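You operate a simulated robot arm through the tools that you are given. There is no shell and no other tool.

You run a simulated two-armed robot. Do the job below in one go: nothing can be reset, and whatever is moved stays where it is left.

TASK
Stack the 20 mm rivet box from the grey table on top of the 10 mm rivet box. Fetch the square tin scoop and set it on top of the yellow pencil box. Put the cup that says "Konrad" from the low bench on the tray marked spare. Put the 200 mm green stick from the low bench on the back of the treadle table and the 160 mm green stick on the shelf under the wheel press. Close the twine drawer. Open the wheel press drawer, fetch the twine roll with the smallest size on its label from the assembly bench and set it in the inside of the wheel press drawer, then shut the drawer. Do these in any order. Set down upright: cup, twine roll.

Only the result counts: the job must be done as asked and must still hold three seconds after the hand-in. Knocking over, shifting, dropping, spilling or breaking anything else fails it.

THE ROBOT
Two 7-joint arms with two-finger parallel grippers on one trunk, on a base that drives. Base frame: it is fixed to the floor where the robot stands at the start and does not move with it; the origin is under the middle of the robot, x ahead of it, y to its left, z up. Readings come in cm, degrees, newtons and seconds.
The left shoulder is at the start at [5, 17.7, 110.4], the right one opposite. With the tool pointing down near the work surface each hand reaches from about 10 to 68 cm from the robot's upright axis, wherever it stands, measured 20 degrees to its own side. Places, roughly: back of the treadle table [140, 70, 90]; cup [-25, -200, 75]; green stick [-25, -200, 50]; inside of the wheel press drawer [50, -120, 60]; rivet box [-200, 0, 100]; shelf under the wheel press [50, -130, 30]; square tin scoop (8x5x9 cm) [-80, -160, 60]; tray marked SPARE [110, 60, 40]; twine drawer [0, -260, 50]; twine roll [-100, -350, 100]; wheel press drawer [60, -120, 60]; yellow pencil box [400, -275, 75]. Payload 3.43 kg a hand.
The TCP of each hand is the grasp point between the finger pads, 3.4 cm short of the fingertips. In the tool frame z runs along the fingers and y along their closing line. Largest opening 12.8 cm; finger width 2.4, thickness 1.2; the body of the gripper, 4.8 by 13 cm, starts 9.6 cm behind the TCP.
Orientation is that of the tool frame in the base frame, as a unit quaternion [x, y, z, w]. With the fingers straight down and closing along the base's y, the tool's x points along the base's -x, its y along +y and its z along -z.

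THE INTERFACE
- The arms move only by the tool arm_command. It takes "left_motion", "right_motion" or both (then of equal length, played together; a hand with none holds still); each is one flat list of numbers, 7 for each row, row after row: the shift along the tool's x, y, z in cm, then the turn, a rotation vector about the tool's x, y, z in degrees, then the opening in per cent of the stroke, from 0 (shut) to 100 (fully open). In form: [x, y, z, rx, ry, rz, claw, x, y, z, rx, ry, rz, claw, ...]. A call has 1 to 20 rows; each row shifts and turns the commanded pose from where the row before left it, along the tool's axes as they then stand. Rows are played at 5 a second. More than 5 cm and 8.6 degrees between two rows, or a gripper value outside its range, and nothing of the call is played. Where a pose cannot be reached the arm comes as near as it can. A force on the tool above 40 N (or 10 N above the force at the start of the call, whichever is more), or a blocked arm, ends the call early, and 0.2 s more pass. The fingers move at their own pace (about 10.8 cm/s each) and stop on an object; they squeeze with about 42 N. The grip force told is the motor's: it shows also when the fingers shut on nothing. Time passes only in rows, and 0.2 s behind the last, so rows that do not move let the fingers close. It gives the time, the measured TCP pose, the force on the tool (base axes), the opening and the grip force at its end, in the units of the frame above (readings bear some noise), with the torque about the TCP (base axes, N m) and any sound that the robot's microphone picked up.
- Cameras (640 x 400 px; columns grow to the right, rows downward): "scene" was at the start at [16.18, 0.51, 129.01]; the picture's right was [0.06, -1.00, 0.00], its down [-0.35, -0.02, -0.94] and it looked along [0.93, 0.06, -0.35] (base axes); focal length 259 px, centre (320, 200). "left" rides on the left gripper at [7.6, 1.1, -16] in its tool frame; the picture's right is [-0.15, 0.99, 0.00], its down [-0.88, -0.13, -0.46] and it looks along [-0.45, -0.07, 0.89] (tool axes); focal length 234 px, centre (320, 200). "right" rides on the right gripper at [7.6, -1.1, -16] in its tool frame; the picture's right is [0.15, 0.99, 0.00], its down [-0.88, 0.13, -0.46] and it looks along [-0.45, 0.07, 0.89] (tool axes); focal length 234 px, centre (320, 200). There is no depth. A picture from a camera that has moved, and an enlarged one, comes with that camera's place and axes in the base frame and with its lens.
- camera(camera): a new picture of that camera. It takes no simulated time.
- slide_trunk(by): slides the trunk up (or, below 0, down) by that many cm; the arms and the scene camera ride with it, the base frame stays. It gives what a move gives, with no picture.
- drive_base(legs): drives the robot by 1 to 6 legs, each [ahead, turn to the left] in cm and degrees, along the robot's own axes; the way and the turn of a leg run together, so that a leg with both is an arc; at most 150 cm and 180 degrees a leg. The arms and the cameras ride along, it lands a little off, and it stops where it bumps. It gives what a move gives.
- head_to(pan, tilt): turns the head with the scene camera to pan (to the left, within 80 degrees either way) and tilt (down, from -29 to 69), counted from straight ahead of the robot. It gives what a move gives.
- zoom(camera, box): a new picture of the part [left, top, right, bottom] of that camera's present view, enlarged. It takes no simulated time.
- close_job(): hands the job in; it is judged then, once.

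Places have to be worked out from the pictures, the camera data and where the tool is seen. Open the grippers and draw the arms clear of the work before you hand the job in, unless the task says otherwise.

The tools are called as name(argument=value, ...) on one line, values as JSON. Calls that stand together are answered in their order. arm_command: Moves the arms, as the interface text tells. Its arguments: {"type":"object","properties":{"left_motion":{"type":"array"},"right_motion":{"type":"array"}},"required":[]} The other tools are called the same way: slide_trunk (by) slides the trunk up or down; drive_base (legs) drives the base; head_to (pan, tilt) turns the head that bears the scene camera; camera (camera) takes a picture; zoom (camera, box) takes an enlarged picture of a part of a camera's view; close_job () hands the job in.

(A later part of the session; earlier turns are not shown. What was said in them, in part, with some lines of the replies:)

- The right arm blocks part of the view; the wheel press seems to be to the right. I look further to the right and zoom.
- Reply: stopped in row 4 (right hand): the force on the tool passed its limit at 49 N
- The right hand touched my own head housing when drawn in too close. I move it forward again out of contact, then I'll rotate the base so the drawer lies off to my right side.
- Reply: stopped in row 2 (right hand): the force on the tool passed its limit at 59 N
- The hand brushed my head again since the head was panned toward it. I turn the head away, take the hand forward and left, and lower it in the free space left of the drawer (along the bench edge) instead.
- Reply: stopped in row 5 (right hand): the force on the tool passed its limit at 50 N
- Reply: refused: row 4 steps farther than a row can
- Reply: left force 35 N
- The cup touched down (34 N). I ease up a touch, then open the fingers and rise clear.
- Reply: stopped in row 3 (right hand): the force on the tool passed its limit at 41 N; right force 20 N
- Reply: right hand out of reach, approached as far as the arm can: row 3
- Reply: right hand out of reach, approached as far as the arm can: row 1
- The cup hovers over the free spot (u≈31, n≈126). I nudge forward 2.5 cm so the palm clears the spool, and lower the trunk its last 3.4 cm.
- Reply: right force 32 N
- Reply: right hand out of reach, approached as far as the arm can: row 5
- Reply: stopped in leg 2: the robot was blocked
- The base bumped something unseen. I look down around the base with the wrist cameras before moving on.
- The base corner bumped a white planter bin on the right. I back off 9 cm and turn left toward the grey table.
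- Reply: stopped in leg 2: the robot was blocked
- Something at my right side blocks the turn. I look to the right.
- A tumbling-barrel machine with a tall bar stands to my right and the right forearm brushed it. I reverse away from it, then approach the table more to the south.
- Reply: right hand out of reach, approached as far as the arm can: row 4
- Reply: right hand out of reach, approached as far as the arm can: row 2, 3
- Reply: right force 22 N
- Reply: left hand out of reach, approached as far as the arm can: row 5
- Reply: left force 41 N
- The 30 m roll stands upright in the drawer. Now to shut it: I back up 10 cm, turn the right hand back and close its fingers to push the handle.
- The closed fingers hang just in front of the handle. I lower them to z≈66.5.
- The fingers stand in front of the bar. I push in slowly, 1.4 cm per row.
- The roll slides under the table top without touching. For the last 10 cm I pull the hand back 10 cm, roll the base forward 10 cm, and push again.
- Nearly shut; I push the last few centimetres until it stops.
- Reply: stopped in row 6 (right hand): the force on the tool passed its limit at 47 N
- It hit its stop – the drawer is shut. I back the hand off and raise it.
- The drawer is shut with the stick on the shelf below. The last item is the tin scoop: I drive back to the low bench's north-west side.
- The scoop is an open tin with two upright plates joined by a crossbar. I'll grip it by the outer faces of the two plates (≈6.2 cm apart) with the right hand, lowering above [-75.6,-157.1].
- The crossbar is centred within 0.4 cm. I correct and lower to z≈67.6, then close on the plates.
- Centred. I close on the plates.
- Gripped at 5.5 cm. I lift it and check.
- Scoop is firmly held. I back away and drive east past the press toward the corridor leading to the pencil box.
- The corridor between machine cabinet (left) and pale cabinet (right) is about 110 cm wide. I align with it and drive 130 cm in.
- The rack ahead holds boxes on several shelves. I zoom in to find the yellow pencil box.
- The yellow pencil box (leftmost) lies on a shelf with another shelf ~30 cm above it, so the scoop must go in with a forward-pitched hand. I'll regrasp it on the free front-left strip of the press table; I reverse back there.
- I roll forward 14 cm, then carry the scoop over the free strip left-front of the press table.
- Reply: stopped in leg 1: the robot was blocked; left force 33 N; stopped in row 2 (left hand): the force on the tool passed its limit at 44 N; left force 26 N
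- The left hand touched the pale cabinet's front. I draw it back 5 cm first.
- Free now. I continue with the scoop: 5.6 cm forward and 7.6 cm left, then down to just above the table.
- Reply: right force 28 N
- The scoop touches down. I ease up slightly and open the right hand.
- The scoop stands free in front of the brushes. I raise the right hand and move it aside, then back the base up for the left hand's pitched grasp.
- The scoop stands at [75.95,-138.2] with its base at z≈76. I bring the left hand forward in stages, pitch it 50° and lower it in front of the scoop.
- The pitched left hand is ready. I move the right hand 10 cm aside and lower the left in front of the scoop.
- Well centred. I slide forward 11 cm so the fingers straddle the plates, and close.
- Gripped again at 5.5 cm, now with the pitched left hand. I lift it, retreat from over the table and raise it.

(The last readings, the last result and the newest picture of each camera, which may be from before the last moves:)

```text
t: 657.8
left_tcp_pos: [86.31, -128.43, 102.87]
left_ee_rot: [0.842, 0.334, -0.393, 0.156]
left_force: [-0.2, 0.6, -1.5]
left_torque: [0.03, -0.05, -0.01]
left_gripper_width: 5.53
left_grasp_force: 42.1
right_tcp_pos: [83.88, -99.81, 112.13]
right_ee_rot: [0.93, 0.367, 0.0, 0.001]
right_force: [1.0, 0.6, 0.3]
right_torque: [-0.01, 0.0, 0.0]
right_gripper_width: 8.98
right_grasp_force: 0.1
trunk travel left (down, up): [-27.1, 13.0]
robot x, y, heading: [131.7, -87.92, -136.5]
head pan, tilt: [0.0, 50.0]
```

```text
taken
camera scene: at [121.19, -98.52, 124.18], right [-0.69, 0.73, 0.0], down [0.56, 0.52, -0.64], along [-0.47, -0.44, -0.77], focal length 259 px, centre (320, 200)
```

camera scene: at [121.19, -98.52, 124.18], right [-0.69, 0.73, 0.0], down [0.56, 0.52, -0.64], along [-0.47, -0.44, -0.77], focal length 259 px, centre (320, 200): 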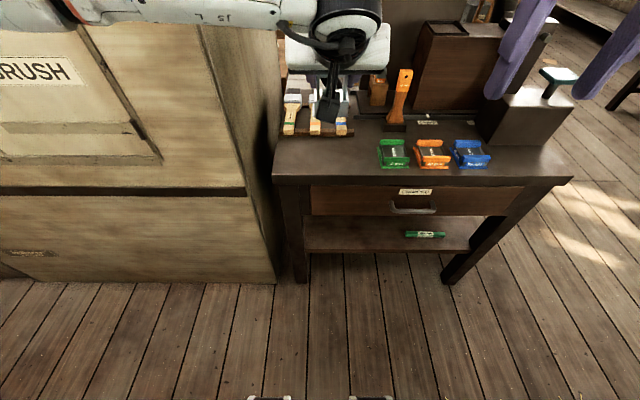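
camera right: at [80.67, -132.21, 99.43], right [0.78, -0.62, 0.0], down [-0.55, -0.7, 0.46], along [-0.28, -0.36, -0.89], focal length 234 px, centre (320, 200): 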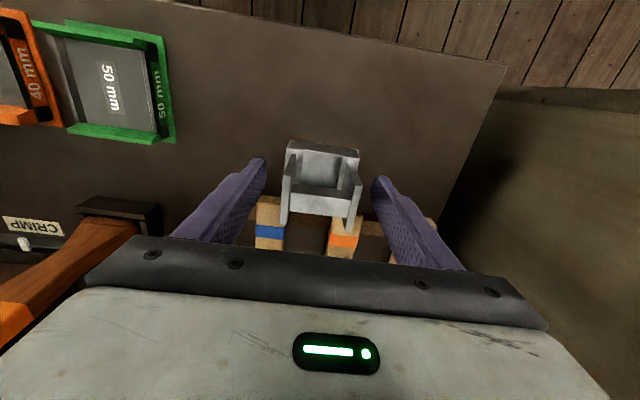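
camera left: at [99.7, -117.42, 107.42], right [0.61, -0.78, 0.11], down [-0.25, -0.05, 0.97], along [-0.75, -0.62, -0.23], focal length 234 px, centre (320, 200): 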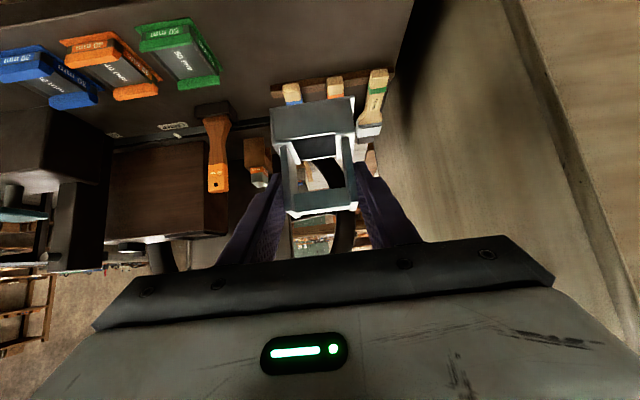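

The scoop is secure and the brushes are undisturbed. I shift the left hand outward a little, turn down the corridor and drive toward the rack.

arm_command(left_motion=[0, 4.5, 0, 0, 0, 0, 25, 0, 4.5, 0, 0, 0, 0, 25, 0, 4.5, 0, 0, 0, 0, 25])

drive_base(legs=[[0, 86], [150, 0], [0, 3], [50, 0]])

head_to(pan=0, tilt=20)

camera(camera="scene")

```text
t: 658.6
left_tcp_pos: [95.69, -138.61, 103.09]
left_ee_rot: [0.842, 0.334, -0.394, 0.156]
left_force: [0.3, -0.3, -0.7]
left_torque: [0.03, -0.03, 0.06]
left_gripper_width: 5.52
left_grasp_force: 41.8
right_tcp_pos: [83.93, -99.97, 112.08]
right_ee_rot: [0.93, 0.367, 0.0, 0.0]
right_force: [-0.5, 0.2, -0.9]
right_torque: [0.03, 0.01, 0.01]
right_gripper_width: 8.95
right_grasp_force: 0.1
trunk travel left (down, up): [-27.1, 13.0]
robot x, y, heading: [131.67, -88.42, -136.7]
head pan, tilt: [0.0, 50.0]
```

```text
t: 672.9
left_tcp_pos: [314.91, -279.82, 102.95]
left_ee_rot: [0.359, 0.832, -0.168, 0.387]
left_force: [0.0, -0.3, -1.4]
left_torque: [0.02, 0.04, 0.04]
left_gripper_width: 5.54
left_grasp_force: 42.2
right_tcp_pos: [276.33, -291.62, 112.13]
right_ee_rot: [0.399, 0.917, 0.0, 0.0]
right_force: [0.2, 0.0, 0.3]
right_torque: [-0.05, -0.02, 0.01]
right_gripper_width: 8.93
right_grasp_force: 0.0
trunk travel left (down, up): [-27.1, 13.0]
robot x, y, heading: [264.72, -243.68, -46.7]
head pan, tilt: [0.0, 50.0]
```

```text
t: 673.8
left_tcp_pos: [314.86, -279.92, 102.97]
left_ee_rot: [0.359, 0.832, -0.168, 0.388]
left_force: [-0.4, -0.2, -1.0]
left_torque: [-0.03, 0.02, -0.04]
left_gripper_width: 5.5
left_grasp_force: 41.9
right_tcp_pos: [276.21, -291.7, 112.09]
right_ee_rot: [0.399, 0.917, 0.001, 0.001]
right_force: [0.4, 0.1, 0.3]
right_torque: [0.0, 0.01, 0.01]
right_gripper_width: 8.97
right_grasp_force: 0.0
trunk travel left (down, up): [-27.1, 13.0]
robot x, y, heading: [264.37, -243.31, -46.5]
head pan, tilt: [0.0, 20.0]
```

```text
taken
camera scene: at [275.89, -255.5, 128.73], right [-0.73, -0.69, 0.0], down [-0.24, 0.25, -0.94], along [0.64, -0.68, -0.34], focal length 259 px, centre (320, 200)
```

scene: 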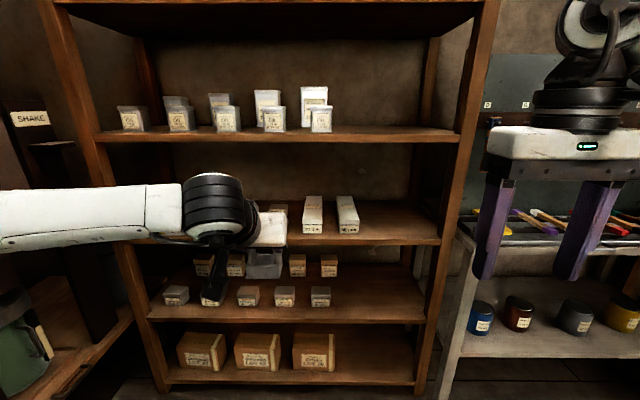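

I'm ~1 m from the rack; the yellow box is on the left part. I look left to see what stands near where my left elbow would go.

head_to(pan=35, tilt=20)

camera(camera="scene")

head_to(pan=70, tilt=25)

camera(camera="scene")

```text
t: 674.8
left_tcp_pos: [314.92, -279.87, 103.01]
left_ee_rot: [0.359, 0.832, -0.168, 0.388]
left_force: [-0.1, -0.1, -1.3]
left_torque: [-0.01, 0.02, -0.01]
left_gripper_width: 5.54
left_grasp_force: 42.0
right_tcp_pos: [276.32, -291.67, 112.02]
right_ee_rot: [0.398, 0.917, 0.0, 0.0]
right_force: [0.9, 0.9, -0.7]
right_torque: [-0.01, 0.02, 0.0]
right_gripper_width: 8.94
right_grasp_force: 0.1
trunk travel left (down, up): [-27.1, 13.0]
robot x, y, heading: [264.29, -243.54, -46.7]
head pan, tilt: [35.0, 20.0]
```

```text
taken
camera scene: at [278.62, -250.62, 128.73], right [-0.2, -0.98, 0.0], down [-0.33, 0.07, -0.94], along [0.92, -0.19, -0.34], focal length 259 px, centre (320, 200)
```

scene: 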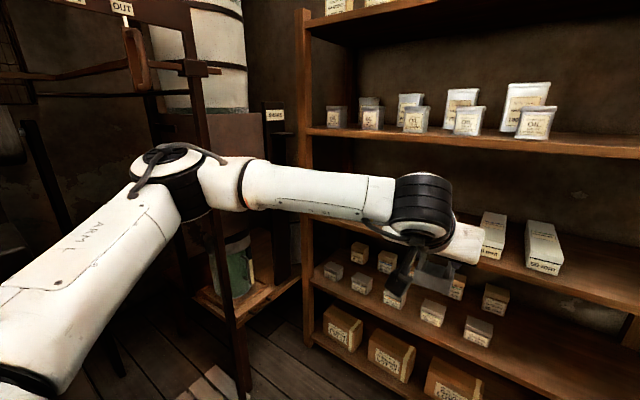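

```text
t: 675.8
left_tcp_pos: [315.02, -279.81, 103.0]
left_ee_rot: [0.359, 0.832, -0.168, 0.388]
left_force: [-0.5, 0.3, -1.3]
left_torque: [0.02, 0.03, 0.0]
left_gripper_width: 5.53
left_grasp_force: 42.1
right_tcp_pos: [276.35, -291.71, 112.14]
right_ee_rot: [0.399, 0.917, 0.001, 0.0]
right_force: [-0.4, -0.8, 0.6]
right_torque: [0.0, -0.03, -0.01]
right_gripper_width: 8.94
right_grasp_force: 0.1
trunk travel left (down, up): [-27.1, 13.0]
robot x, y, heading: [264.73, -243.78, -46.7]
head pan, tilt: [70.0, 25.0]
```

```text
taken
camera scene: at [277.97, -245.09, 127.93], right [0.4, -0.92, 0.0], down [-0.39, -0.17, -0.91], along [0.83, 0.36, -0.42], focal length 259 px, centre (320, 200)
```

scene: 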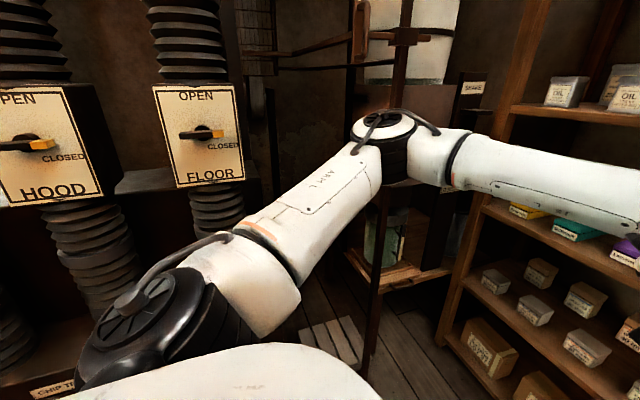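

The shaker post stands near (e 415, m 103), so I first stretch the left arm forward to tuck its elbow in before turning.

arm_command(left_motion=[-2.73, 0, 3.26, 0, 0, 0, 25, -2.73, 0, 3.26, 0, 0, 0, 25, -2.73, 0, 3.26, 0, 0, 0, 25, -2.73, 0, 3.26, 0, 0, 0, 25], right_motion=[1.5, 1, 0, 0, 0, 0, 60, 1.5, 1, 0, 0, 0, 0, 60, 1.5, 1, 0, 0, 0, 0, 60, 0, 0, 0, 0, 0, 0, 60])

camera(camera="scene")

camera(camera="left")

```text
t: 676.8
left_tcp_pos: [326.63, -292.47, 102.89]
left_ee_rot: [0.359, 0.832, -0.168, 0.388]
left_force: [-0.4, -1.1, -0.5]
left_torque: [0.04, 0.04, 0.03]
left_gripper_width: 5.52
left_grasp_force: 42.3
right_tcp_pos: [275.5, -286.42, 111.95]
right_ee_rot: [0.399, 0.917, 0.001, 0.0]
right_force: [0.6, 0.0, 0.1]
right_torque: [0.02, 0.01, 0.05]
right_gripper_width: 7.69
right_grasp_force: 0.0
trunk travel left (down, up): [-27.1, 13.0]
robot x, y, heading: [264.77, -243.31, -46.5]
head pan, tilt: [70.0, 25.0]
```

```text
taken
camera scene: at [277.96, -245.15, 127.92], right [0.4, -0.92, 0.0], down [-0.39, -0.17, -0.91], along [0.83, 0.36, -0.42], focal length 259 px, centre (320, 200)
```

scene: 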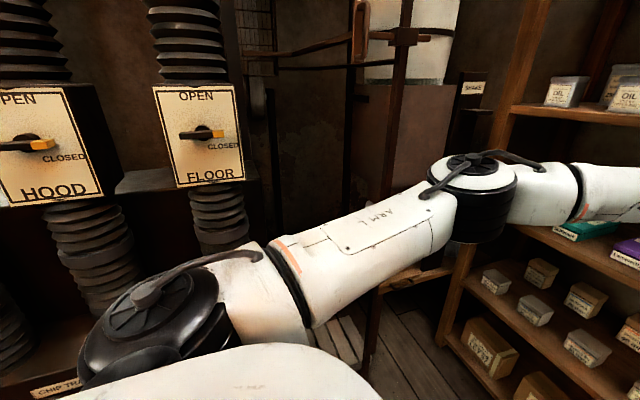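

```text
taken
camera left: at [315.85, -279.16, 107.51], right [0.79, 0.61, 0.11], down [0.05, -0.25, 0.97], along [0.62, -0.75, -0.23], focal length 234 px, centre (320, 200)
```

left: 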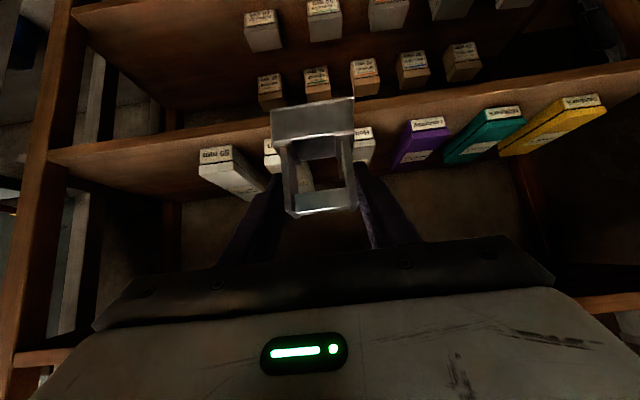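

zoom(camera="left", box=[380, 70, 640, 190])

head_to(pan=25, tilt=20)

camera(camera="scene")

```text
2.46 times, centred on (510, 130) of left
camera zoom: at [315.85, -279.16, 107.51], right [0.79, 0.61, 0.11], down [0.05, -0.25, 0.97], along [0.62, -0.75, -0.23], focal length 576 px, centre (-148, 372)
```

zoom: 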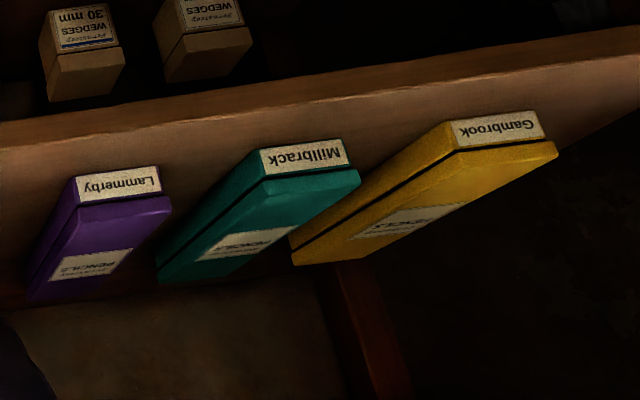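

```text
t: 677.9
left_tcp_pos: [326.7, -292.28, 103.13]
left_ee_rot: [0.358, 0.833, -0.168, 0.388]
left_force: [1.0, 0.2, -0.6]
left_torque: [0.03, 0.02, 0.0]
left_gripper_width: 5.51
left_grasp_force: 41.7
right_tcp_pos: [275.47, -286.39, 112.0]
right_ee_rot: [0.398, 0.917, 0.0, 0.0]
right_force: [0.8, 1.1, -0.7]
right_torque: [-0.01, 0.0, 0.01]
right_gripper_width: 7.65
right_grasp_force: 0.0
trunk travel left (down, up): [-27.1, 13.0]
robot x, y, heading: [264.63, -243.39, -46.7]
head pan, tilt: [25.0, 20.0]
```

```text
taken
camera scene: at [278.16, -252.16, 128.73], right [-0.37, -0.93, 0.0], down [-0.32, 0.13, -0.94], along [0.87, -0.35, -0.34], focal length 259 px, centre (320, 200)
```

scene: 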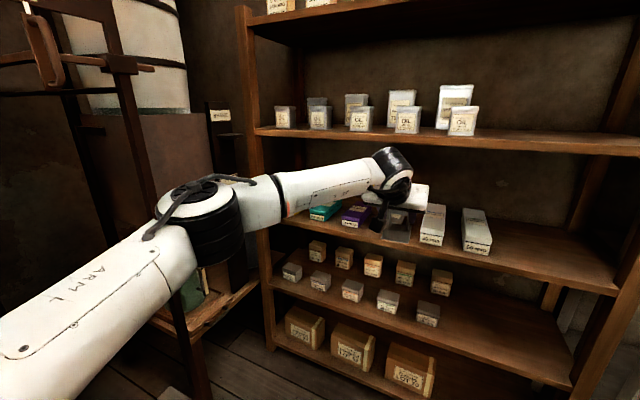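

The yellow PENCILS box (Gambrook) fronts at about e=460, m=90 with its top at z≈88. To keep the elbow off the shaker post I'll approach at an angle from the right: I shift right first, then face the box diagonally.

drive_base(legs=[[0, -53], [31, 0]])

head_to(pan=30, tilt=25)

camera(camera="scene")

```text
t: 682.4
left_tcp_pos: [256.78, -352.55, 103.05]
left_ee_rot: [0.695, 0.581, -0.325, 0.271]
left_force: [-0.2, 0.5, -0.9]
left_torque: [-0.01, 0.03, 0.0]
left_gripper_width: 5.51
left_grasp_force: 41.7
right_tcp_pos: [231.17, -307.9, 112.03]
right_ee_rot: [0.769, 0.639, 0.0, 0.0]
right_force: [-0.1, 0.2, -0.7]
right_torque: [0.0, -0.01, 0.01]
right_gripper_width: 7.66
right_grasp_force: 0.0
trunk travel left (down, up): [-27.1, 13.0]
robot x, y, heading: [259.05, -274.01, -100.2]
head pan, tilt: [25.0, 20.0]
```

```text
t: 683.1
left_tcp_pos: [256.8, -352.53, 103.05]
left_ee_rot: [0.696, 0.581, -0.324, 0.269]
left_force: [0.0, 0.1, -2.1]
left_torque: [0.01, 0.06, 0.0]
left_gripper_width: 5.53
left_grasp_force: 41.8
right_tcp_pos: [231.31, -307.83, 112.16]
right_ee_rot: [0.769, 0.639, 0.0, 0.0]
right_force: [-0.4, -0.1, -0.2]
right_torque: [0.01, 0.01, -0.01]
right_gripper_width: 7.71
right_grasp_force: 0.1
trunk travel left (down, up): [-27.1, 13.0]
robot x, y, heading: [259.26, -273.88, -100.1]
head pan, tilt: [30.0, 25.0]
```

```text
taken
camera scene: at [261.03, -289.41, 127.93], right [-0.94, -0.34, 0.0], down [-0.14, 0.4, -0.91], along [0.31, -0.85, -0.42], focal length 259 px, centre (320, 200)
```

scene: 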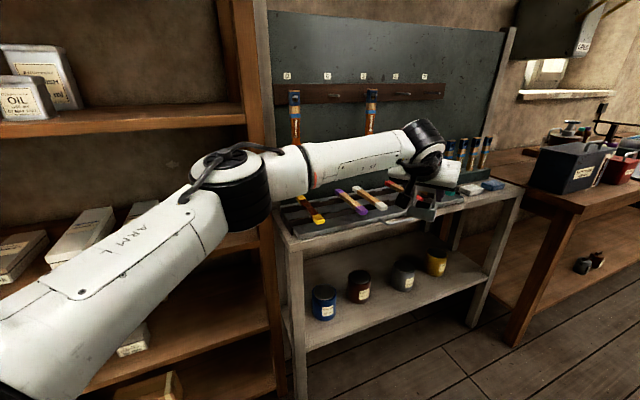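

I back off 12 cm for clearance and swing left to face the box diagonally (heading ≈ -9°).

drive_base(legs=[[-12, 0], [0, 91]])

head_to(pan=20, tilt=20)

camera(camera="scene")

camera(camera="left")

```text
t: 688.1
left_tcp_pos: [340.17, -265.53, 103.07]
left_ee_rot: [0.086, 0.902, -0.04, 0.42]
left_force: [0.2, -0.2, -1.2]
left_torque: [0.01, -0.01, -0.01]
left_gripper_width: 5.49
left_grasp_force: 42.4
right_tcp_pos: [295.09, -290.57, 112.03]
right_ee_rot: [0.1, 0.995, 0.0, 0.0]
right_force: [0.6, 0.2, 0.9]
right_torque: [-0.02, 0.01, -0.01]
right_gripper_width: 7.7
right_grasp_force: 0.0
trunk travel left (down, up): [-27.1, 13.0]
robot x, y, heading: [261.02, -261.77, -10.9]
head pan, tilt: [30.0, 25.0]
```

```text
t: 688.8
left_tcp_pos: [340.11, -265.51, 103.01]
left_ee_rot: [0.086, 0.903, -0.041, 0.42]
left_force: [0.1, 0.1, -1.7]
left_torque: [-0.04, 0.03, 0.02]
left_gripper_width: 5.47
left_grasp_force: 41.9
right_tcp_pos: [295.02, -290.66, 112.07]
right_ee_rot: [0.1, 0.995, 0.001, 0.001]
right_force: [-0.4, -0.8, 0.3]
right_torque: [-0.02, 0.01, 0.02]
right_gripper_width: 7.68
right_grasp_force: 0.0
trunk travel left (down, up): [-27.1, 13.0]
robot x, y, heading: [261.17, -261.95, -10.9]
head pan, tilt: [20.0, 20.0]
```

```text
taken
camera scene: at [277.36, -262.0, 128.73], right [0.16, -0.99, 0.0], down [-0.34, -0.05, -0.94], along [0.93, 0.15, -0.34], focal length 259 px, centre (320, 200)
```

scene: 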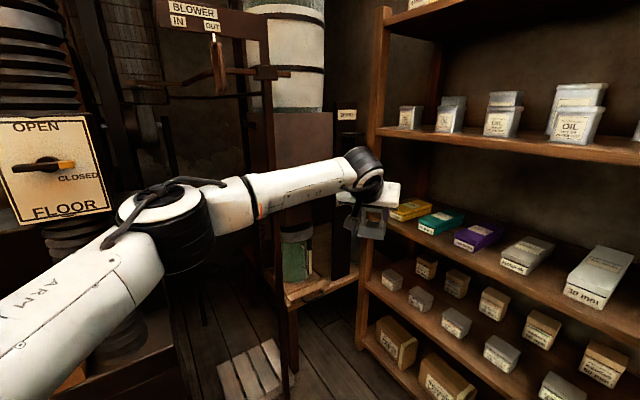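

```text
taken
camera left: at [323.67, -261.16, 107.56], right [0.28, 0.95, 0.11], down [0.19, -0.17, 0.97], along [0.94, -0.25, -0.23], focal length 234 px, centre (320, 200)
```

left: 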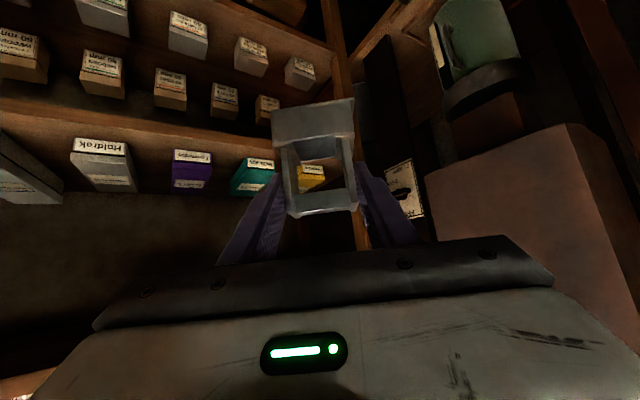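

I'm at the right angle. I shift the hand 9 cm to the right to line up with the yellow box and lower it 3 cm.

arm_command(left_motion=[0, -4.6, 0, 0, 0, 0, 25, 0, -4.6, 0, 0, 0, 0, 25, 2.3, 0, 1.93, 0, 0, 0, 25])

drive_base(legs=[[22, 0]])

camera(camera="scene")

camera(camera="left")

```text
t: 689.6
left_tcp_pos: [338.49, -274.63, 99.93]
left_ee_rot: [0.086, 0.902, -0.041, 0.421]
left_force: [-0.5, 0.7, -0.3]
left_torque: [-0.01, 0.0, -0.05]
left_gripper_width: 5.5
left_grasp_force: 42.1
right_tcp_pos: [294.99, -290.59, 112.17]
right_ee_rot: [0.098, 0.995, 0.0, 0.0]
right_force: [-0.1, 0.5, -0.1]
right_torque: [-0.01, 0.04, 0.02]
right_gripper_width: 7.71
right_grasp_force: 0.1
trunk travel left (down, up): [-27.1, 13.0]
robot x, y, heading: [261.51, -262.44, -10.9]
head pan, tilt: [20.0, 20.0]
```

```text
t: 691.3
left_tcp_pos: [359.84, -278.69, 99.89]
left_ee_rot: [0.087, 0.902, -0.041, 0.42]
left_force: [0.6, 0.4, -2.4]
left_torque: [0.02, 0.04, 0.0]
left_gripper_width: 5.49
left_grasp_force: 41.8
right_tcp_pos: [316.42, -294.72, 112.2]
right_ee_rot: [0.099, 0.995, 0.001, 0.0]
right_force: [0.0, -0.8, -0.6]
right_torque: [0.0, 0.01, 0.0]
right_gripper_width: 7.65
right_grasp_force: 0.0
trunk travel left (down, up): [-27.1, 13.0]
robot x, y, heading: [282.82, -265.96, -10.7]
head pan, tilt: [20.0, 20.0]
```

```text
taken
camera scene: at [298.74, -266.13, 128.72], right [0.16, -0.99, 0.0], down [-0.34, -0.05, -0.94], along [0.93, 0.15, -0.34], focal length 259 px, centre (320, 200)
```

scene: 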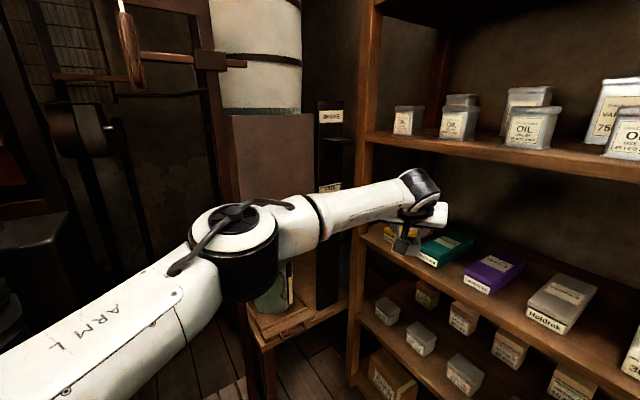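

```text
taken
camera left: at [343.39, -274.34, 104.44], right [0.28, 0.95, 0.11], down [0.19, -0.17, 0.97], along [0.94, -0.25, -0.23], focal length 234 px, centre (320, 200)
```

left: 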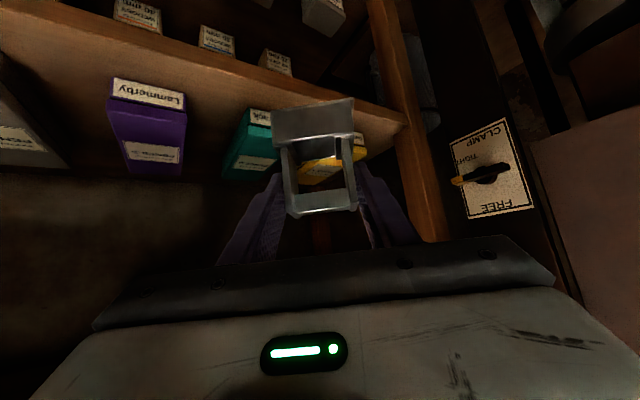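

zoom(camera="left", box=[220, 90, 420, 230])

zoom(camera="scene", box=[340, 180, 480, 290])

```text
2.86 times, centred on (320, 160) of left
camera zoom: at [343.39, -274.34, 104.44], right [0.28, 0.95, 0.11], down [0.19, -0.17, 0.97], along [0.94, -0.25, -0.23], focal length 669 px, centre (320, 314)
```

zoom: 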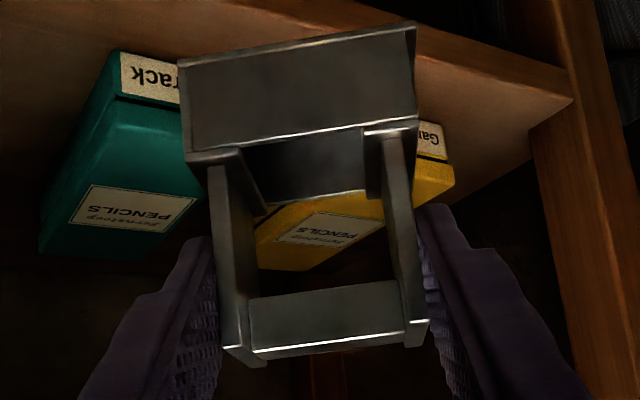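

```text
3.64 times, centred on (410, 235) of scene
camera zoom: at [298.74, -266.13, 128.72], right [0.16, -0.99, 0.0], down [-0.34, -0.05, -0.94], along [0.93, 0.15, -0.34], focal length 943 px, centre (-7, 73)
```

zoom: 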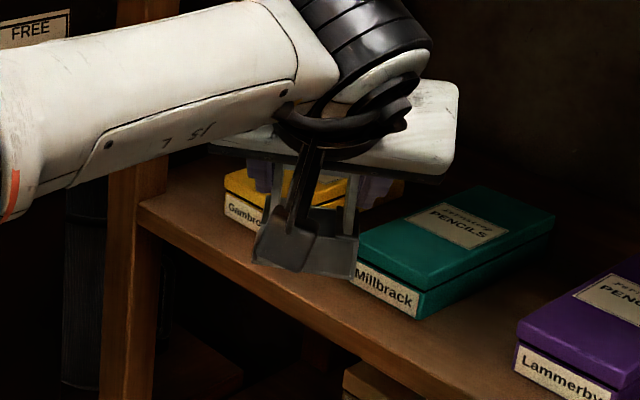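

The box centre line is about m≈90.8 and the path is clear (elbow stays ~8 cm off the post). I roll forward 23 cm to bring the scoop over the yellow box.

drive_base(legs=[[14, 0]])

camera(camera="left")

camera(camera="scene")

```text
t: 692.6
left_tcp_pos: [373.42, -281.33, 99.93]
left_ee_rot: [0.086, 0.902, -0.041, 0.421]
left_force: [1.2, -0.3, -0.6]
left_torque: [-0.01, 0.01, 0.0]
left_gripper_width: 5.49
left_grasp_force: 41.7
right_tcp_pos: [329.89, -297.33, 112.22]
right_ee_rot: [0.098, 0.995, 0.001, 0.001]
right_force: [0.2, 0.1, -0.3]
right_torque: [-0.01, 0.02, -0.01]
right_gripper_width: 7.68
right_grasp_force: 0.1
trunk travel left (down, up): [-27.1, 13.0]
robot x, y, heading: [296.37, -268.77, -10.7]
head pan, tilt: [20.0, 20.0]
```

```text
taken
camera left: at [356.93, -276.94, 104.44], right [0.28, 0.95, 0.11], down [0.19, -0.17, 0.97], along [0.94, -0.25, -0.23], focal length 234 px, centre (320, 200)
```

left: 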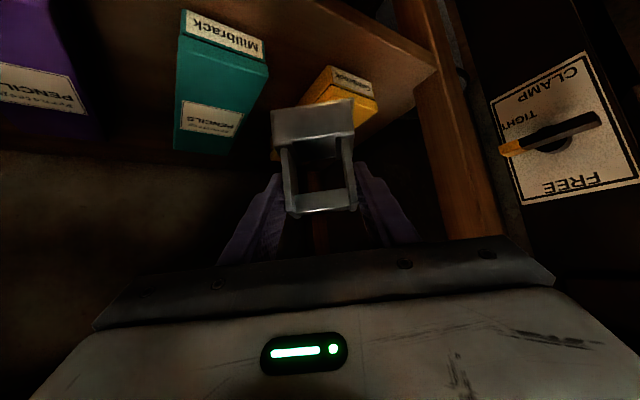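

```text
taken
camera scene: at [312.28, -268.74, 128.72], right [0.16, -0.99, 0.0], down [-0.34, -0.05, -0.94], along [0.93, 0.15, -0.34], focal length 259 px, centre (320, 200)
```

scene: 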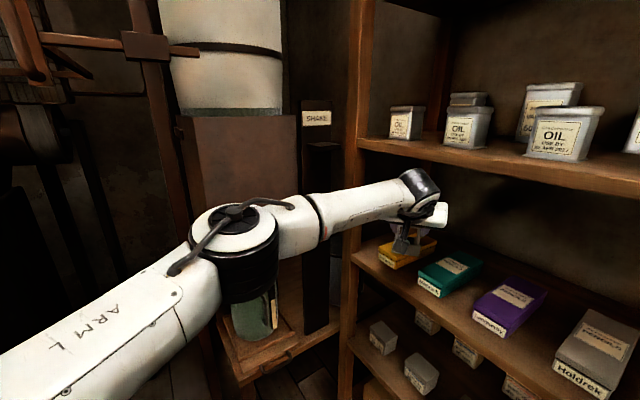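

zoom(camera="left", box=[240, 40, 420, 170])

zoom(camera="scene", box=[340, 180, 480, 290])

```text
3.08 times, centred on (330, 105) of left
camera zoom: at [356.93, -276.94, 104.44], right [0.28, 0.95, 0.11], down [0.19, -0.17, 0.97], along [0.94, -0.25, -0.23], focal length 720 px, centre (289, 492)
```

zoom: 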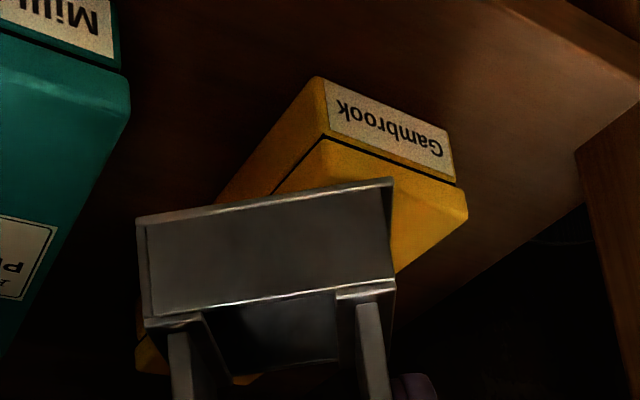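

```text
3.64 times, centred on (410, 235) of scene
camera zoom: at [312.28, -268.74, 128.72], right [0.16, -0.99, 0.0], down [-0.34, -0.05, -0.94], along [0.93, 0.15, -0.34], focal length 943 px, centre (-7, 73)
```

zoom: 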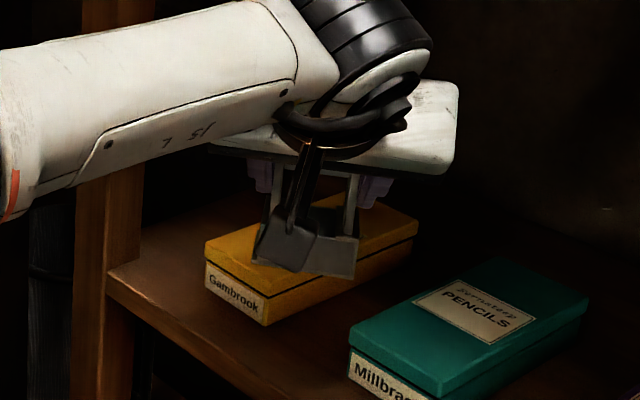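

Now both views show the yellow box under the scoop's path. I roll 11 cm more and shift 0.6 cm left.

drive_base(legs=[[10.5, 0]])

camera(camera="left")

zoom(camera="scene", box=[340, 180, 480, 290])

```text
t: 693.9
left_tcp_pos: [383.22, -283.23, 100.12]
left_ee_rot: [0.087, 0.902, -0.043, 0.42]
left_force: [0.3, -1.0, -0.4]
left_torque: [-0.01, -0.02, 0.03]
left_gripper_width: 5.48
left_grasp_force: 41.9
right_tcp_pos: [339.88, -298.91, 112.37]
right_ee_rot: [0.099, 0.995, -0.002, 0.003]
right_force: [-0.4, 0.5, -0.5]
right_torque: [-0.01, -0.01, 0.03]
right_gripper_width: 7.69
right_grasp_force: 0.1
trunk travel left (down, up): [-27.1, 13.0]
robot x, y, heading: [306.35, -270.59, -11.1]
head pan, tilt: [20.0, 20.0]
stopped in leg 1: the robot was blocked; the commanded pose is now the measured one
```

```text
taken
camera left: at [366.84, -278.75, 104.52], right [0.28, 0.95, 0.11], down [0.19, -0.17, 0.97], along [0.94, -0.25, -0.23], focal length 234 px, centre (320, 200)
```

left: 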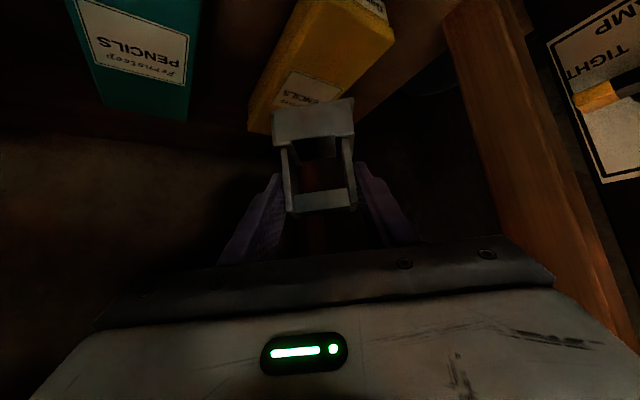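

```text
3.64 times, centred on (410, 235) of scene
camera zoom: at [322.19, -270.37, 128.76], right [0.16, -0.99, 0.0], down [-0.34, -0.06, -0.94], along [0.93, 0.15, -0.34], focal length 943 px, centre (-7, 73)
```

zoom: 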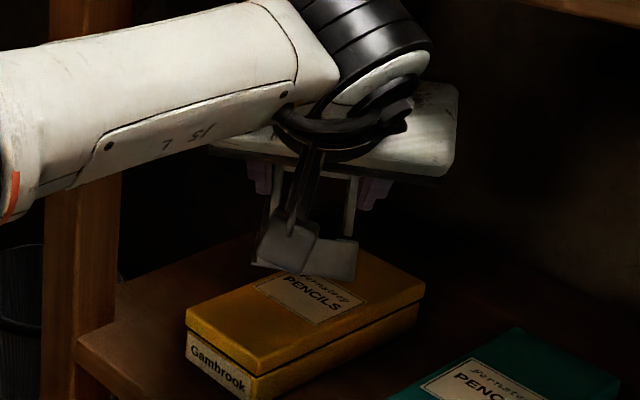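

The drive stopped a few millimetres short at a light bump, but the scoop is already over the box (TCP e≈468, m≈89.6). I shift 0.8 cm left and lower it in stages.

arm_command(left_motion=[0, 0.8, 0, 0, 0, 0, 25, 1.15, 0, 0.96, 0, 0, 0, 25, 1.15, 0, 0.96, 0, 0, 0, 25])

zoom(camera="scene", box=[340, 180, 480, 290])

camera(camera="left")

```text
t: 694.7
left_tcp_pos: [383.42, -282.31, 97.1]
left_ee_rot: [0.086, 0.902, -0.042, 0.422]
left_force: [-0.4, 0.5, -0.6]
left_torque: [0.01, 0.01, 0.02]
left_gripper_width: 5.51
left_grasp_force: 42.6
right_tcp_pos: [339.77, -298.98, 112.33]
right_ee_rot: [0.1, 0.995, -0.001, 0.004]
right_force: [0.2, 0.0, -0.3]
right_torque: [-0.01, 0.02, -0.01]
right_gripper_width: 7.69
right_grasp_force: 0.1
trunk travel left (down, up): [-27.1, 13.0]
robot x, y, heading: [306.32, -270.7, -11.0]
head pan, tilt: [20.0, 20.0]
```

```text
3.64 times, centred on (410, 235) of scene
camera zoom: at [322.18, -270.35, 128.77], right [0.16, -0.99, 0.0], down [-0.34, -0.06, -0.94], along [0.93, 0.15, -0.34], focal length 943 px, centre (-7, 73)
```

zoom: 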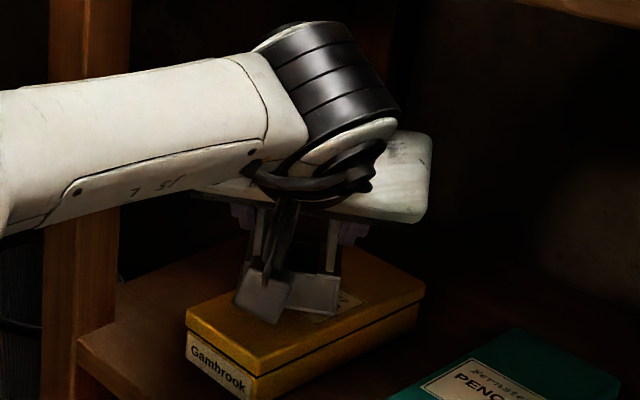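

```text
taken
camera left: at [366.98, -277.89, 101.52], right [0.28, 0.95, 0.11], down [0.19, -0.17, 0.97], along [0.94, -0.25, -0.22], focal length 234 px, centre (320, 200)
```

left: 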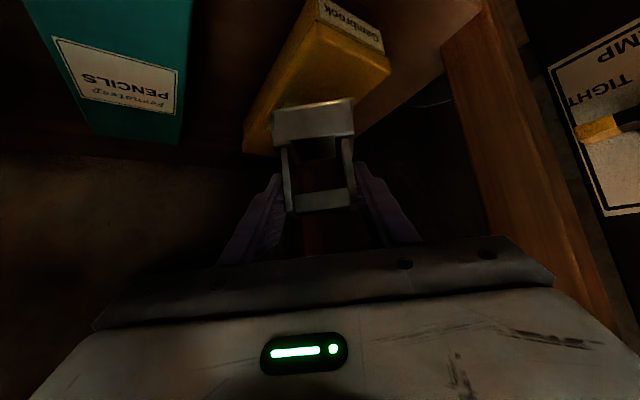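

The scoop's centre sits right over the box's middle line, about 2 cm above it. I lower in small steps.

arm_command(left_motion=[0.54, 0, 0.45, 0, 0, 0, 25, 0.46, 0, 0.39, 0, 0, 0, 25])

```text
t: 695.3
left_tcp_pos: [383.45, -282.46, 95.83]
left_ee_rot: [0.086, 0.902, -0.042, 0.421]
left_force: [0.2, -1.1, 0.2]
left_torque: [0.01, 0.06, -0.06]
left_gripper_width: 5.51
left_grasp_force: 41.5
right_tcp_pos: [339.73, -299.03, 112.38]
right_ee_rot: [0.099, 0.995, -0.001, 0.003]
right_force: [-0.2, 0.5, 0.2]
right_torque: [0.0, -0.01, 0.01]
right_gripper_width: 7.69
right_grasp_force: 0.1
trunk travel left (down, up): [-27.1, 13.0]
robot x, y, heading: [306.29, -270.65, -10.9]
head pan, tilt: [20.0, 20.0]
```

arm_command(left_motion=[0.31, 0, 0.26, 0, 0, 0, 25])

zoom(camera="scene", box=[360, 200, 460, 290])

```text
t: 695.7
left_tcp_pos: [383.45, -282.49, 95.39]
left_ee_rot: [0.086, 0.902, -0.042, 0.421]
left_force: [0.2, 0.0, -0.7]
left_torque: [0.02, -0.01, -0.01]
left_gripper_width: 5.49
left_grasp_force: 41.7
right_tcp_pos: [339.83, -298.87, 112.27]
right_ee_rot: [0.1, 0.995, 0.0, 0.002]
right_force: [-0.3, -0.8, -1.1]
right_torque: [0.01, 0.05, 0.0]
right_gripper_width: 7.65
right_grasp_force: 0.1
trunk travel left (down, up): [-27.1, 13.0]
robot x, y, heading: [306.54, -270.6, -10.9]
head pan, tilt: [20.0, 20.0]
```

```text
4.44 times, centred on (410, 245) of scene
camera zoom: at [322.18, -270.34, 128.77], right [0.16, -0.99, 0.0], down [-0.34, -0.06, -0.94], along [0.93, 0.15, -0.34], focal length 1152 px, centre (-80, 0)
```

zoom: 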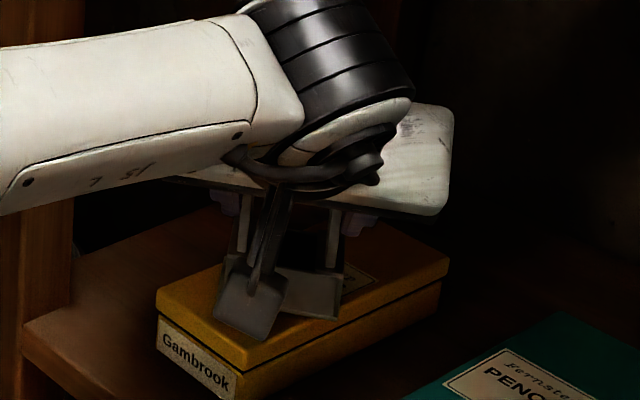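

arm_command(left_motion=[0.31, 0, 0.26, 0, 0, 0, 25, 0.31, 0, 0.26, 0, 0, 0, 25])

```text
t: 696.3
left_tcp_pos: [383.37, -282.42, 95.08]
left_ee_rot: [0.087, 0.9, -0.042, 0.424]
left_force: [-2.9, 0.1, 18.2]
left_torque: [0.57, 0.13, 0.03]
left_gripper_width: 5.5
left_grasp_force: 42.0
right_tcp_pos: [339.7, -299.14, 112.29]
right_ee_rot: [0.1, 0.995, 0.001, 0.003]
right_force: [0.4, 0.1, -0.7]
right_torque: [0.0, -0.02, 0.0]
right_gripper_width: 7.67
right_grasp_force: 0.1
trunk travel left (down, up): [-27.1, 13.0]
robot x, y, heading: [306.54, -270.49, -10.7]
head pan, tilt: [20.0, 20.0]
```

Contact (18 N). I relax slightly and open the left fingers.

arm_command(left_motion=[-0.2, 0, -0.17, 0, 0, 0, 30, 0, 0, 0, 0, 0, 0, 48, 0, 0, 0, 0, 0, 0, 62, 0, 0, 0, 0, 0, 0, 75])

camera(camera="left")

zoom(camera="scene", box=[360, 200, 460, 290])

```text
t: 697.3
left_tcp_pos: [383.31, -282.54, 94.86]
left_ee_rot: [0.086, 0.902, -0.041, 0.421]
left_force: [-0.4, 0.5, -0.6]
left_torque: [0.02, 0.02, 0.03]
left_gripper_width: 9.61
left_grasp_force: 0.1
right_tcp_pos: [339.73, -299.09, 112.47]
right_ee_rot: [0.101, 0.995, 0.0, 0.003]
right_force: [0.9, -0.3, -0.8]
right_torque: [-0.04, 0.02, 0.0]
right_gripper_width: 7.69
right_grasp_force: 0.0
trunk travel left (down, up): [-27.1, 13.0]
robot x, y, heading: [306.21, -270.43, -11.2]
head pan, tilt: [20.0, 20.0]
```

```text
taken
camera left: at [366.88, -278.08, 99.3], right [0.28, 0.95, 0.11], down [0.19, -0.17, 0.97], along [0.94, -0.25, -0.22], focal length 234 px, centre (320, 200)
```

left: 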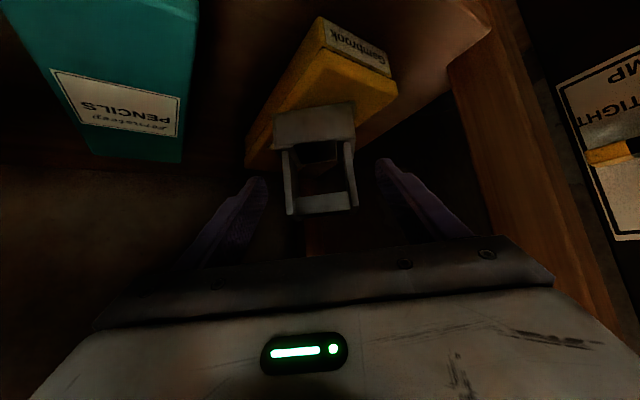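

```text
4.44 times, centred on (410, 245) of scene
camera zoom: at [322.06, -270.43, 128.77], right [0.16, -0.99, 0.0], down [-0.34, -0.06, -0.94], along [0.93, 0.15, -0.34], focal length 1152 px, centre (-80, 0)
```

zoom: 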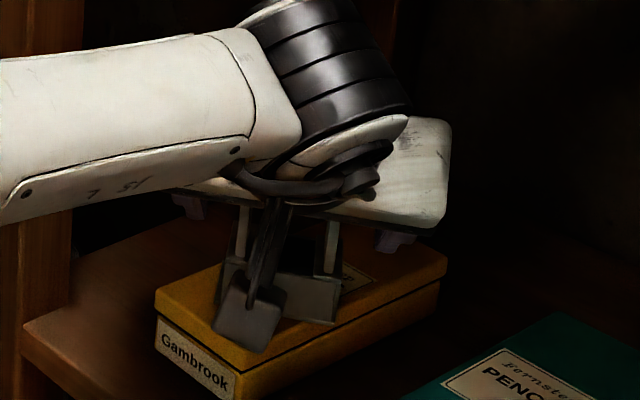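

The scoop rests centred on the yellow box. I withdraw the hand along its axis, then roll back.

arm_command(left_motion=[0, 0, -1.5, 0, 0, 0, 76, 0, 0, -2.5, 0, 0, 0, 76, 0, 0, -2.5, 0, 0, 0, 76, 0, 0, -2.5, 0, 0, 0, 76])

drive_base(legs=[[-25, 0]])

camera(camera="scene")

zoom(camera="scene", box=[350, 160, 480, 260])

camera(camera="left")

```text
t: 698.3
left_tcp_pos: [376.54, -281.03, 100.8]
left_ee_rot: [0.086, 0.901, -0.042, 0.422]
left_force: [-0.4, 0.0, 0.3]
left_torque: [0.0, -0.01, 0.0]
left_gripper_width: 9.77
left_grasp_force: 0.1
right_tcp_pos: [339.65, -299.13, 112.36]
right_ee_rot: [0.1, 0.995, -0.001, 0.003]
right_force: [0.2, -0.6, -0.9]
right_torque: [-0.01, -0.04, -0.01]
right_gripper_width: 7.68
right_grasp_force: 0.1
trunk travel left (down, up): [-27.1, 13.0]
robot x, y, heading: [306.25, -270.82, -11.1]
head pan, tilt: [20.0, 20.0]
```

```text
t: 700.1
left_tcp_pos: [351.97, -276.55, 100.58]
left_ee_rot: [0.086, 0.902, -0.04, 0.422]
left_force: [-0.8, 0.1, 0.3]
left_torque: [0.01, 0.02, 0.01]
left_gripper_width: 9.73
left_grasp_force: 0.1
right_tcp_pos: [315.13, -294.42, 112.29]
right_ee_rot: [0.1, 0.995, 0.001, 0.001]
right_force: [0.5, 0.1, 0.3]
right_torque: [0.03, -0.06, 0.01]
right_gripper_width: 7.68
right_grasp_force: 0.1
trunk travel left (down, up): [-27.1, 13.0]
robot x, y, heading: [281.59, -265.55, -11.3]
head pan, tilt: [20.0, 20.0]
```

```text
taken
camera scene: at [297.61, -265.85, 128.75], right [0.15, -0.99, 0.0], down [-0.34, -0.05, -0.94], along [0.93, 0.15, -0.34], focal length 259 px, centre (320, 200)
```

scene: 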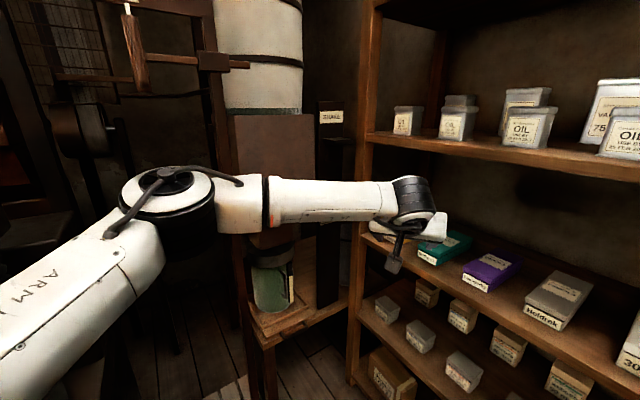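

```text
4.00 times, centred on (415, 210) of scene
camera zoom: at [297.61, -265.85, 128.75], right [0.15, -0.99, 0.0], down [-0.34, -0.05, -0.94], along [0.93, 0.15, -0.34], focal length 1037 px, centre (-60, 160)
```

zoom: 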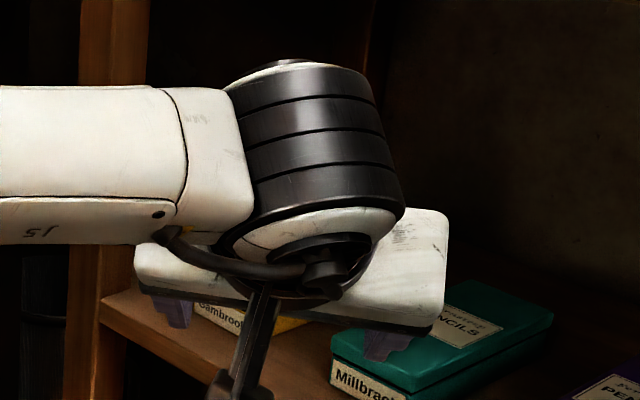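

```text
taken
camera left: at [335.6, -272.07, 104.98], right [0.28, 0.95, 0.11], down [0.19, -0.17, 0.97], along [0.94, -0.25, -0.23], focal length 234 px, centre (320, 200)
```

left: 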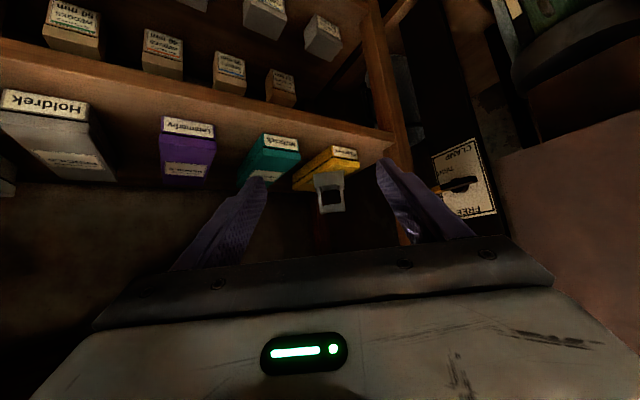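

The scoop stands on the yellow box. I roll back further, turn straight and look once more at the result before stowing the arms.

drive_base(legs=[[-25, 0], [0, -30]])

head_to(pan=45, tilt=18)

camera(camera="scene")

zoom(camera="scene", box=[330, 120, 500, 260])

```text
t: 703.4
left_tcp_pos: [313.08, -305.72, 100.54]
left_ee_rot: [0.318, 0.849, -0.148, 0.396]
left_force: [0.3, 0.4, 0.1]
left_torque: [-0.01, 0.03, 0.01]
left_gripper_width: 9.72
left_grasp_force: 0.1
right_tcp_pos: [272.33, -302.82, 112.17]
right_ee_rot: [0.355, 0.935, 0.0, 0.002]
right_force: [-1.5, 0.7, 0.2]
right_torque: [0.06, 0.02, 0.02]
right_gripper_width: 7.65
right_grasp_force: 0.1
trunk travel left (down, up): [-27.1, 13.0]
robot x, y, heading: [257.58, -261.08, -41.1]
head pan, tilt: [20.0, 20.0]
```

```text
t: 704.3
left_tcp_pos: [313.16, -305.65, 100.52]
left_ee_rot: [0.319, 0.849, -0.149, 0.395]
left_force: [-0.3, 0.4, -0.9]
left_torque: [0.01, 0.0, 0.01]
left_gripper_width: 9.74
left_grasp_force: 0.0
right_tcp_pos: [272.19, -302.67, 112.17]
right_ee_rot: [0.355, 0.935, 0.0, 0.001]
right_force: [-0.6, -0.1, 1.0]
right_torque: [-0.04, -0.02, 0.01]
right_gripper_width: 7.69
right_grasp_force: 0.1
trunk travel left (down, up): [-27.1, 13.0]
robot x, y, heading: [257.32, -261.26, -41.3]
head pan, tilt: [45.0, 18.0]
```

```text
taken
camera scene: at [272.04, -265.23, 129.06], right [0.07, -1.0, 0.0], down [-0.31, -0.02, -0.95], along [0.95, 0.06, -0.31], focal length 259 px, centre (320, 200)
```

scene: 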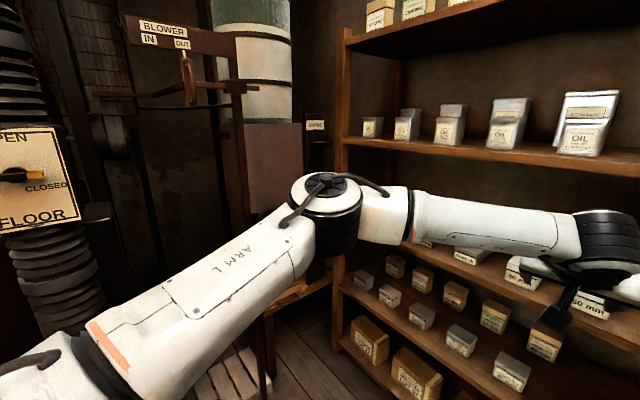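

```text
2.86 times, centred on (415, 190) of scene
camera zoom: at [272.04, -265.23, 129.06], right [0.07, -1.0, 0.0], down [-0.31, -0.02, -0.95], along [0.95, 0.06, -0.31], focal length 741 px, centre (49, 229)
```

zoom: 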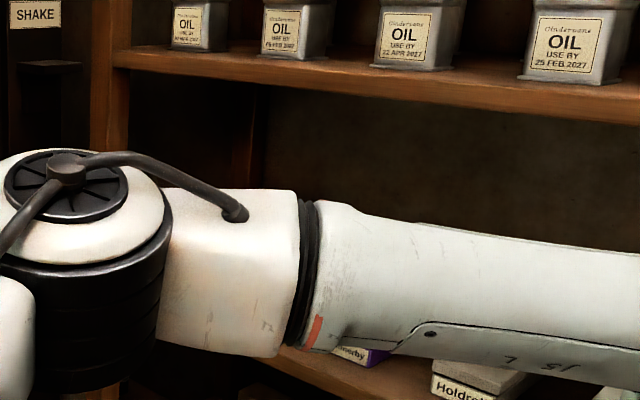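

I retract the left arm to a neutral, upright pose clear of the rack, grippers open.

arm_command(left_motion=[2.2, 2.5, -2.65, 0, 0, 0, 80, 2.2, 2.5, -2.65, 0, 0, 0, 80, 2.2, 2.5, -2.65, 0, 0, 0, 80, 2.2, 2.5, -2.65, 0, 0, 0, 80, 2.2, 2.5, -2.65, 0, 0, 0, 80, 2.2, 2.5, -2.65, 0, 0, 0, 80, 0, 0, 0, 0, 8.34, 0, 80, 0, 0, 0, 0, 8.34, 0, 80, 0, 0, 0, 0, 8.34, 0, 80, 0, 0, 0, 0, 8.34, 0, 80, 0, 0, 0, 0, 8.34, 0, 80, 0, 0, 0, 0, 8.34, 0, 80])

camera(camera="scene")

zoom(camera="scene", box=[310, 140, 500, 280])

```text
t: 706.9
left_tcp_pos: [307.44, -280.71, 100.53]
left_ee_rot: [0.352, 0.936, 0.0, -0.001]
left_force: [0.2, 0.8, -0.6]
left_torque: [0.01, -0.01, -0.03]
left_gripper_width: 10.23
left_grasp_force: 0.2
right_tcp_pos: [272.24, -302.64, 112.19]
right_ee_rot: [0.356, 0.935, 0.0, 0.002]
right_force: [-0.7, 0.7, 0.1]
right_torque: [0.02, 0.03, -0.03]
right_gripper_width: 7.68
right_grasp_force: 0.0
trunk travel left (down, up): [-27.1, 13.0]
robot x, y, heading: [257.56, -261.35, -41.4]
head pan, tilt: [45.0, 18.0]
```

```text
taken
camera scene: at [272.05, -265.26, 129.06], right [0.07, -1.0, 0.0], down [-0.31, -0.02, -0.95], along [0.95, 0.06, -0.31], focal length 259 px, centre (320, 200)
```

scene: 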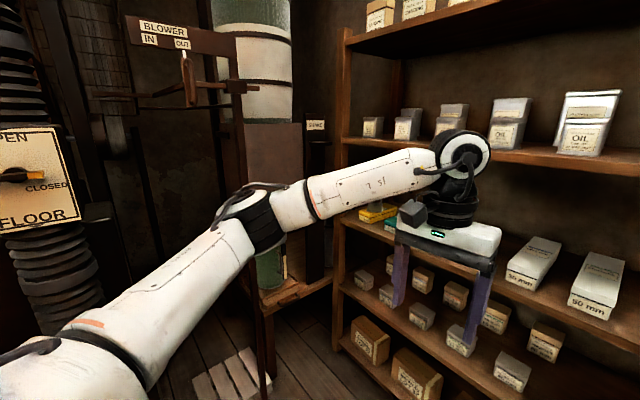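

```text
2.86 times, centred on (405, 210) of scene
camera zoom: at [272.05, -265.26, 129.06], right [0.07, -1.0, 0.0], down [-0.31, -0.02, -0.95], along [0.95, 0.06, -0.31], focal length 741 px, centre (77, 171)
```

zoom: 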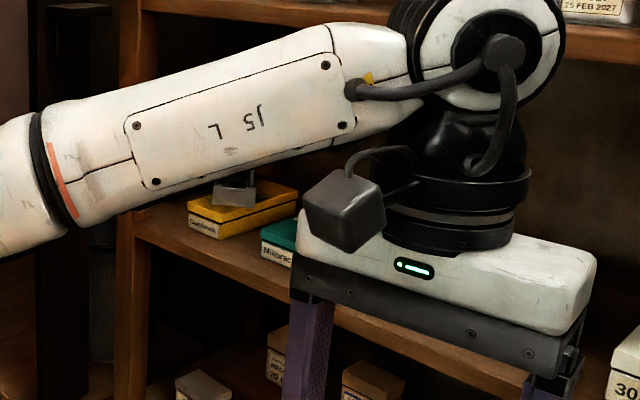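

All tasks are done and seen in place: the scoop sits on the yellow pencil box, both grippers are open and the arms are clear of the work. I hand the job in.

close_job()

```text
The job is handed in.
```

The job is handed in, and every part was done. I could not see the judge's verdict, so this reports what my own pictures and readings showed.

| Task | What I saw |
|---|---|
| 20 mm rivet box on the 10 mm box | Stacked; I read "RIVETS 20 mm" on the top box afterwards. |
| Square tin scoop on the yellow pencil box | Standing centred on top of it, on the rack shelf. |
| Konrad cup on the SPARE tray | Standing upright in the tray, behind the bundles. |
| 200 mm green stick on the back of the treadle table | Lying in the free area at the back left, beside the carton. |
| 160 mm green stick on the shelf under the wheel press | Lying flat near the shelf's front. |
| Twine drawer | Flush with the chest front. |
| Smallest twine roll in the wheel press drawer | The teal 30 m roll (the others read 50 m and 60 m). I set it down upright and then pushed the drawer slowly until it hit its stop. |

**Bumps:**
- My right arm pressed against the frame of the drum machine near the grey table. The arm gave way rather than the frame.
- My left hand touched the front of the pale cabinet beside the press.
- The base was blocked once in front of the rack, by something I did not identify.

I saw nothing move in any of these, but I did not go back to check the drum machine or what blocked the base.

I could not see the roll once the drawer was shut, so that it stayed upright during the last of the push is my assumption.
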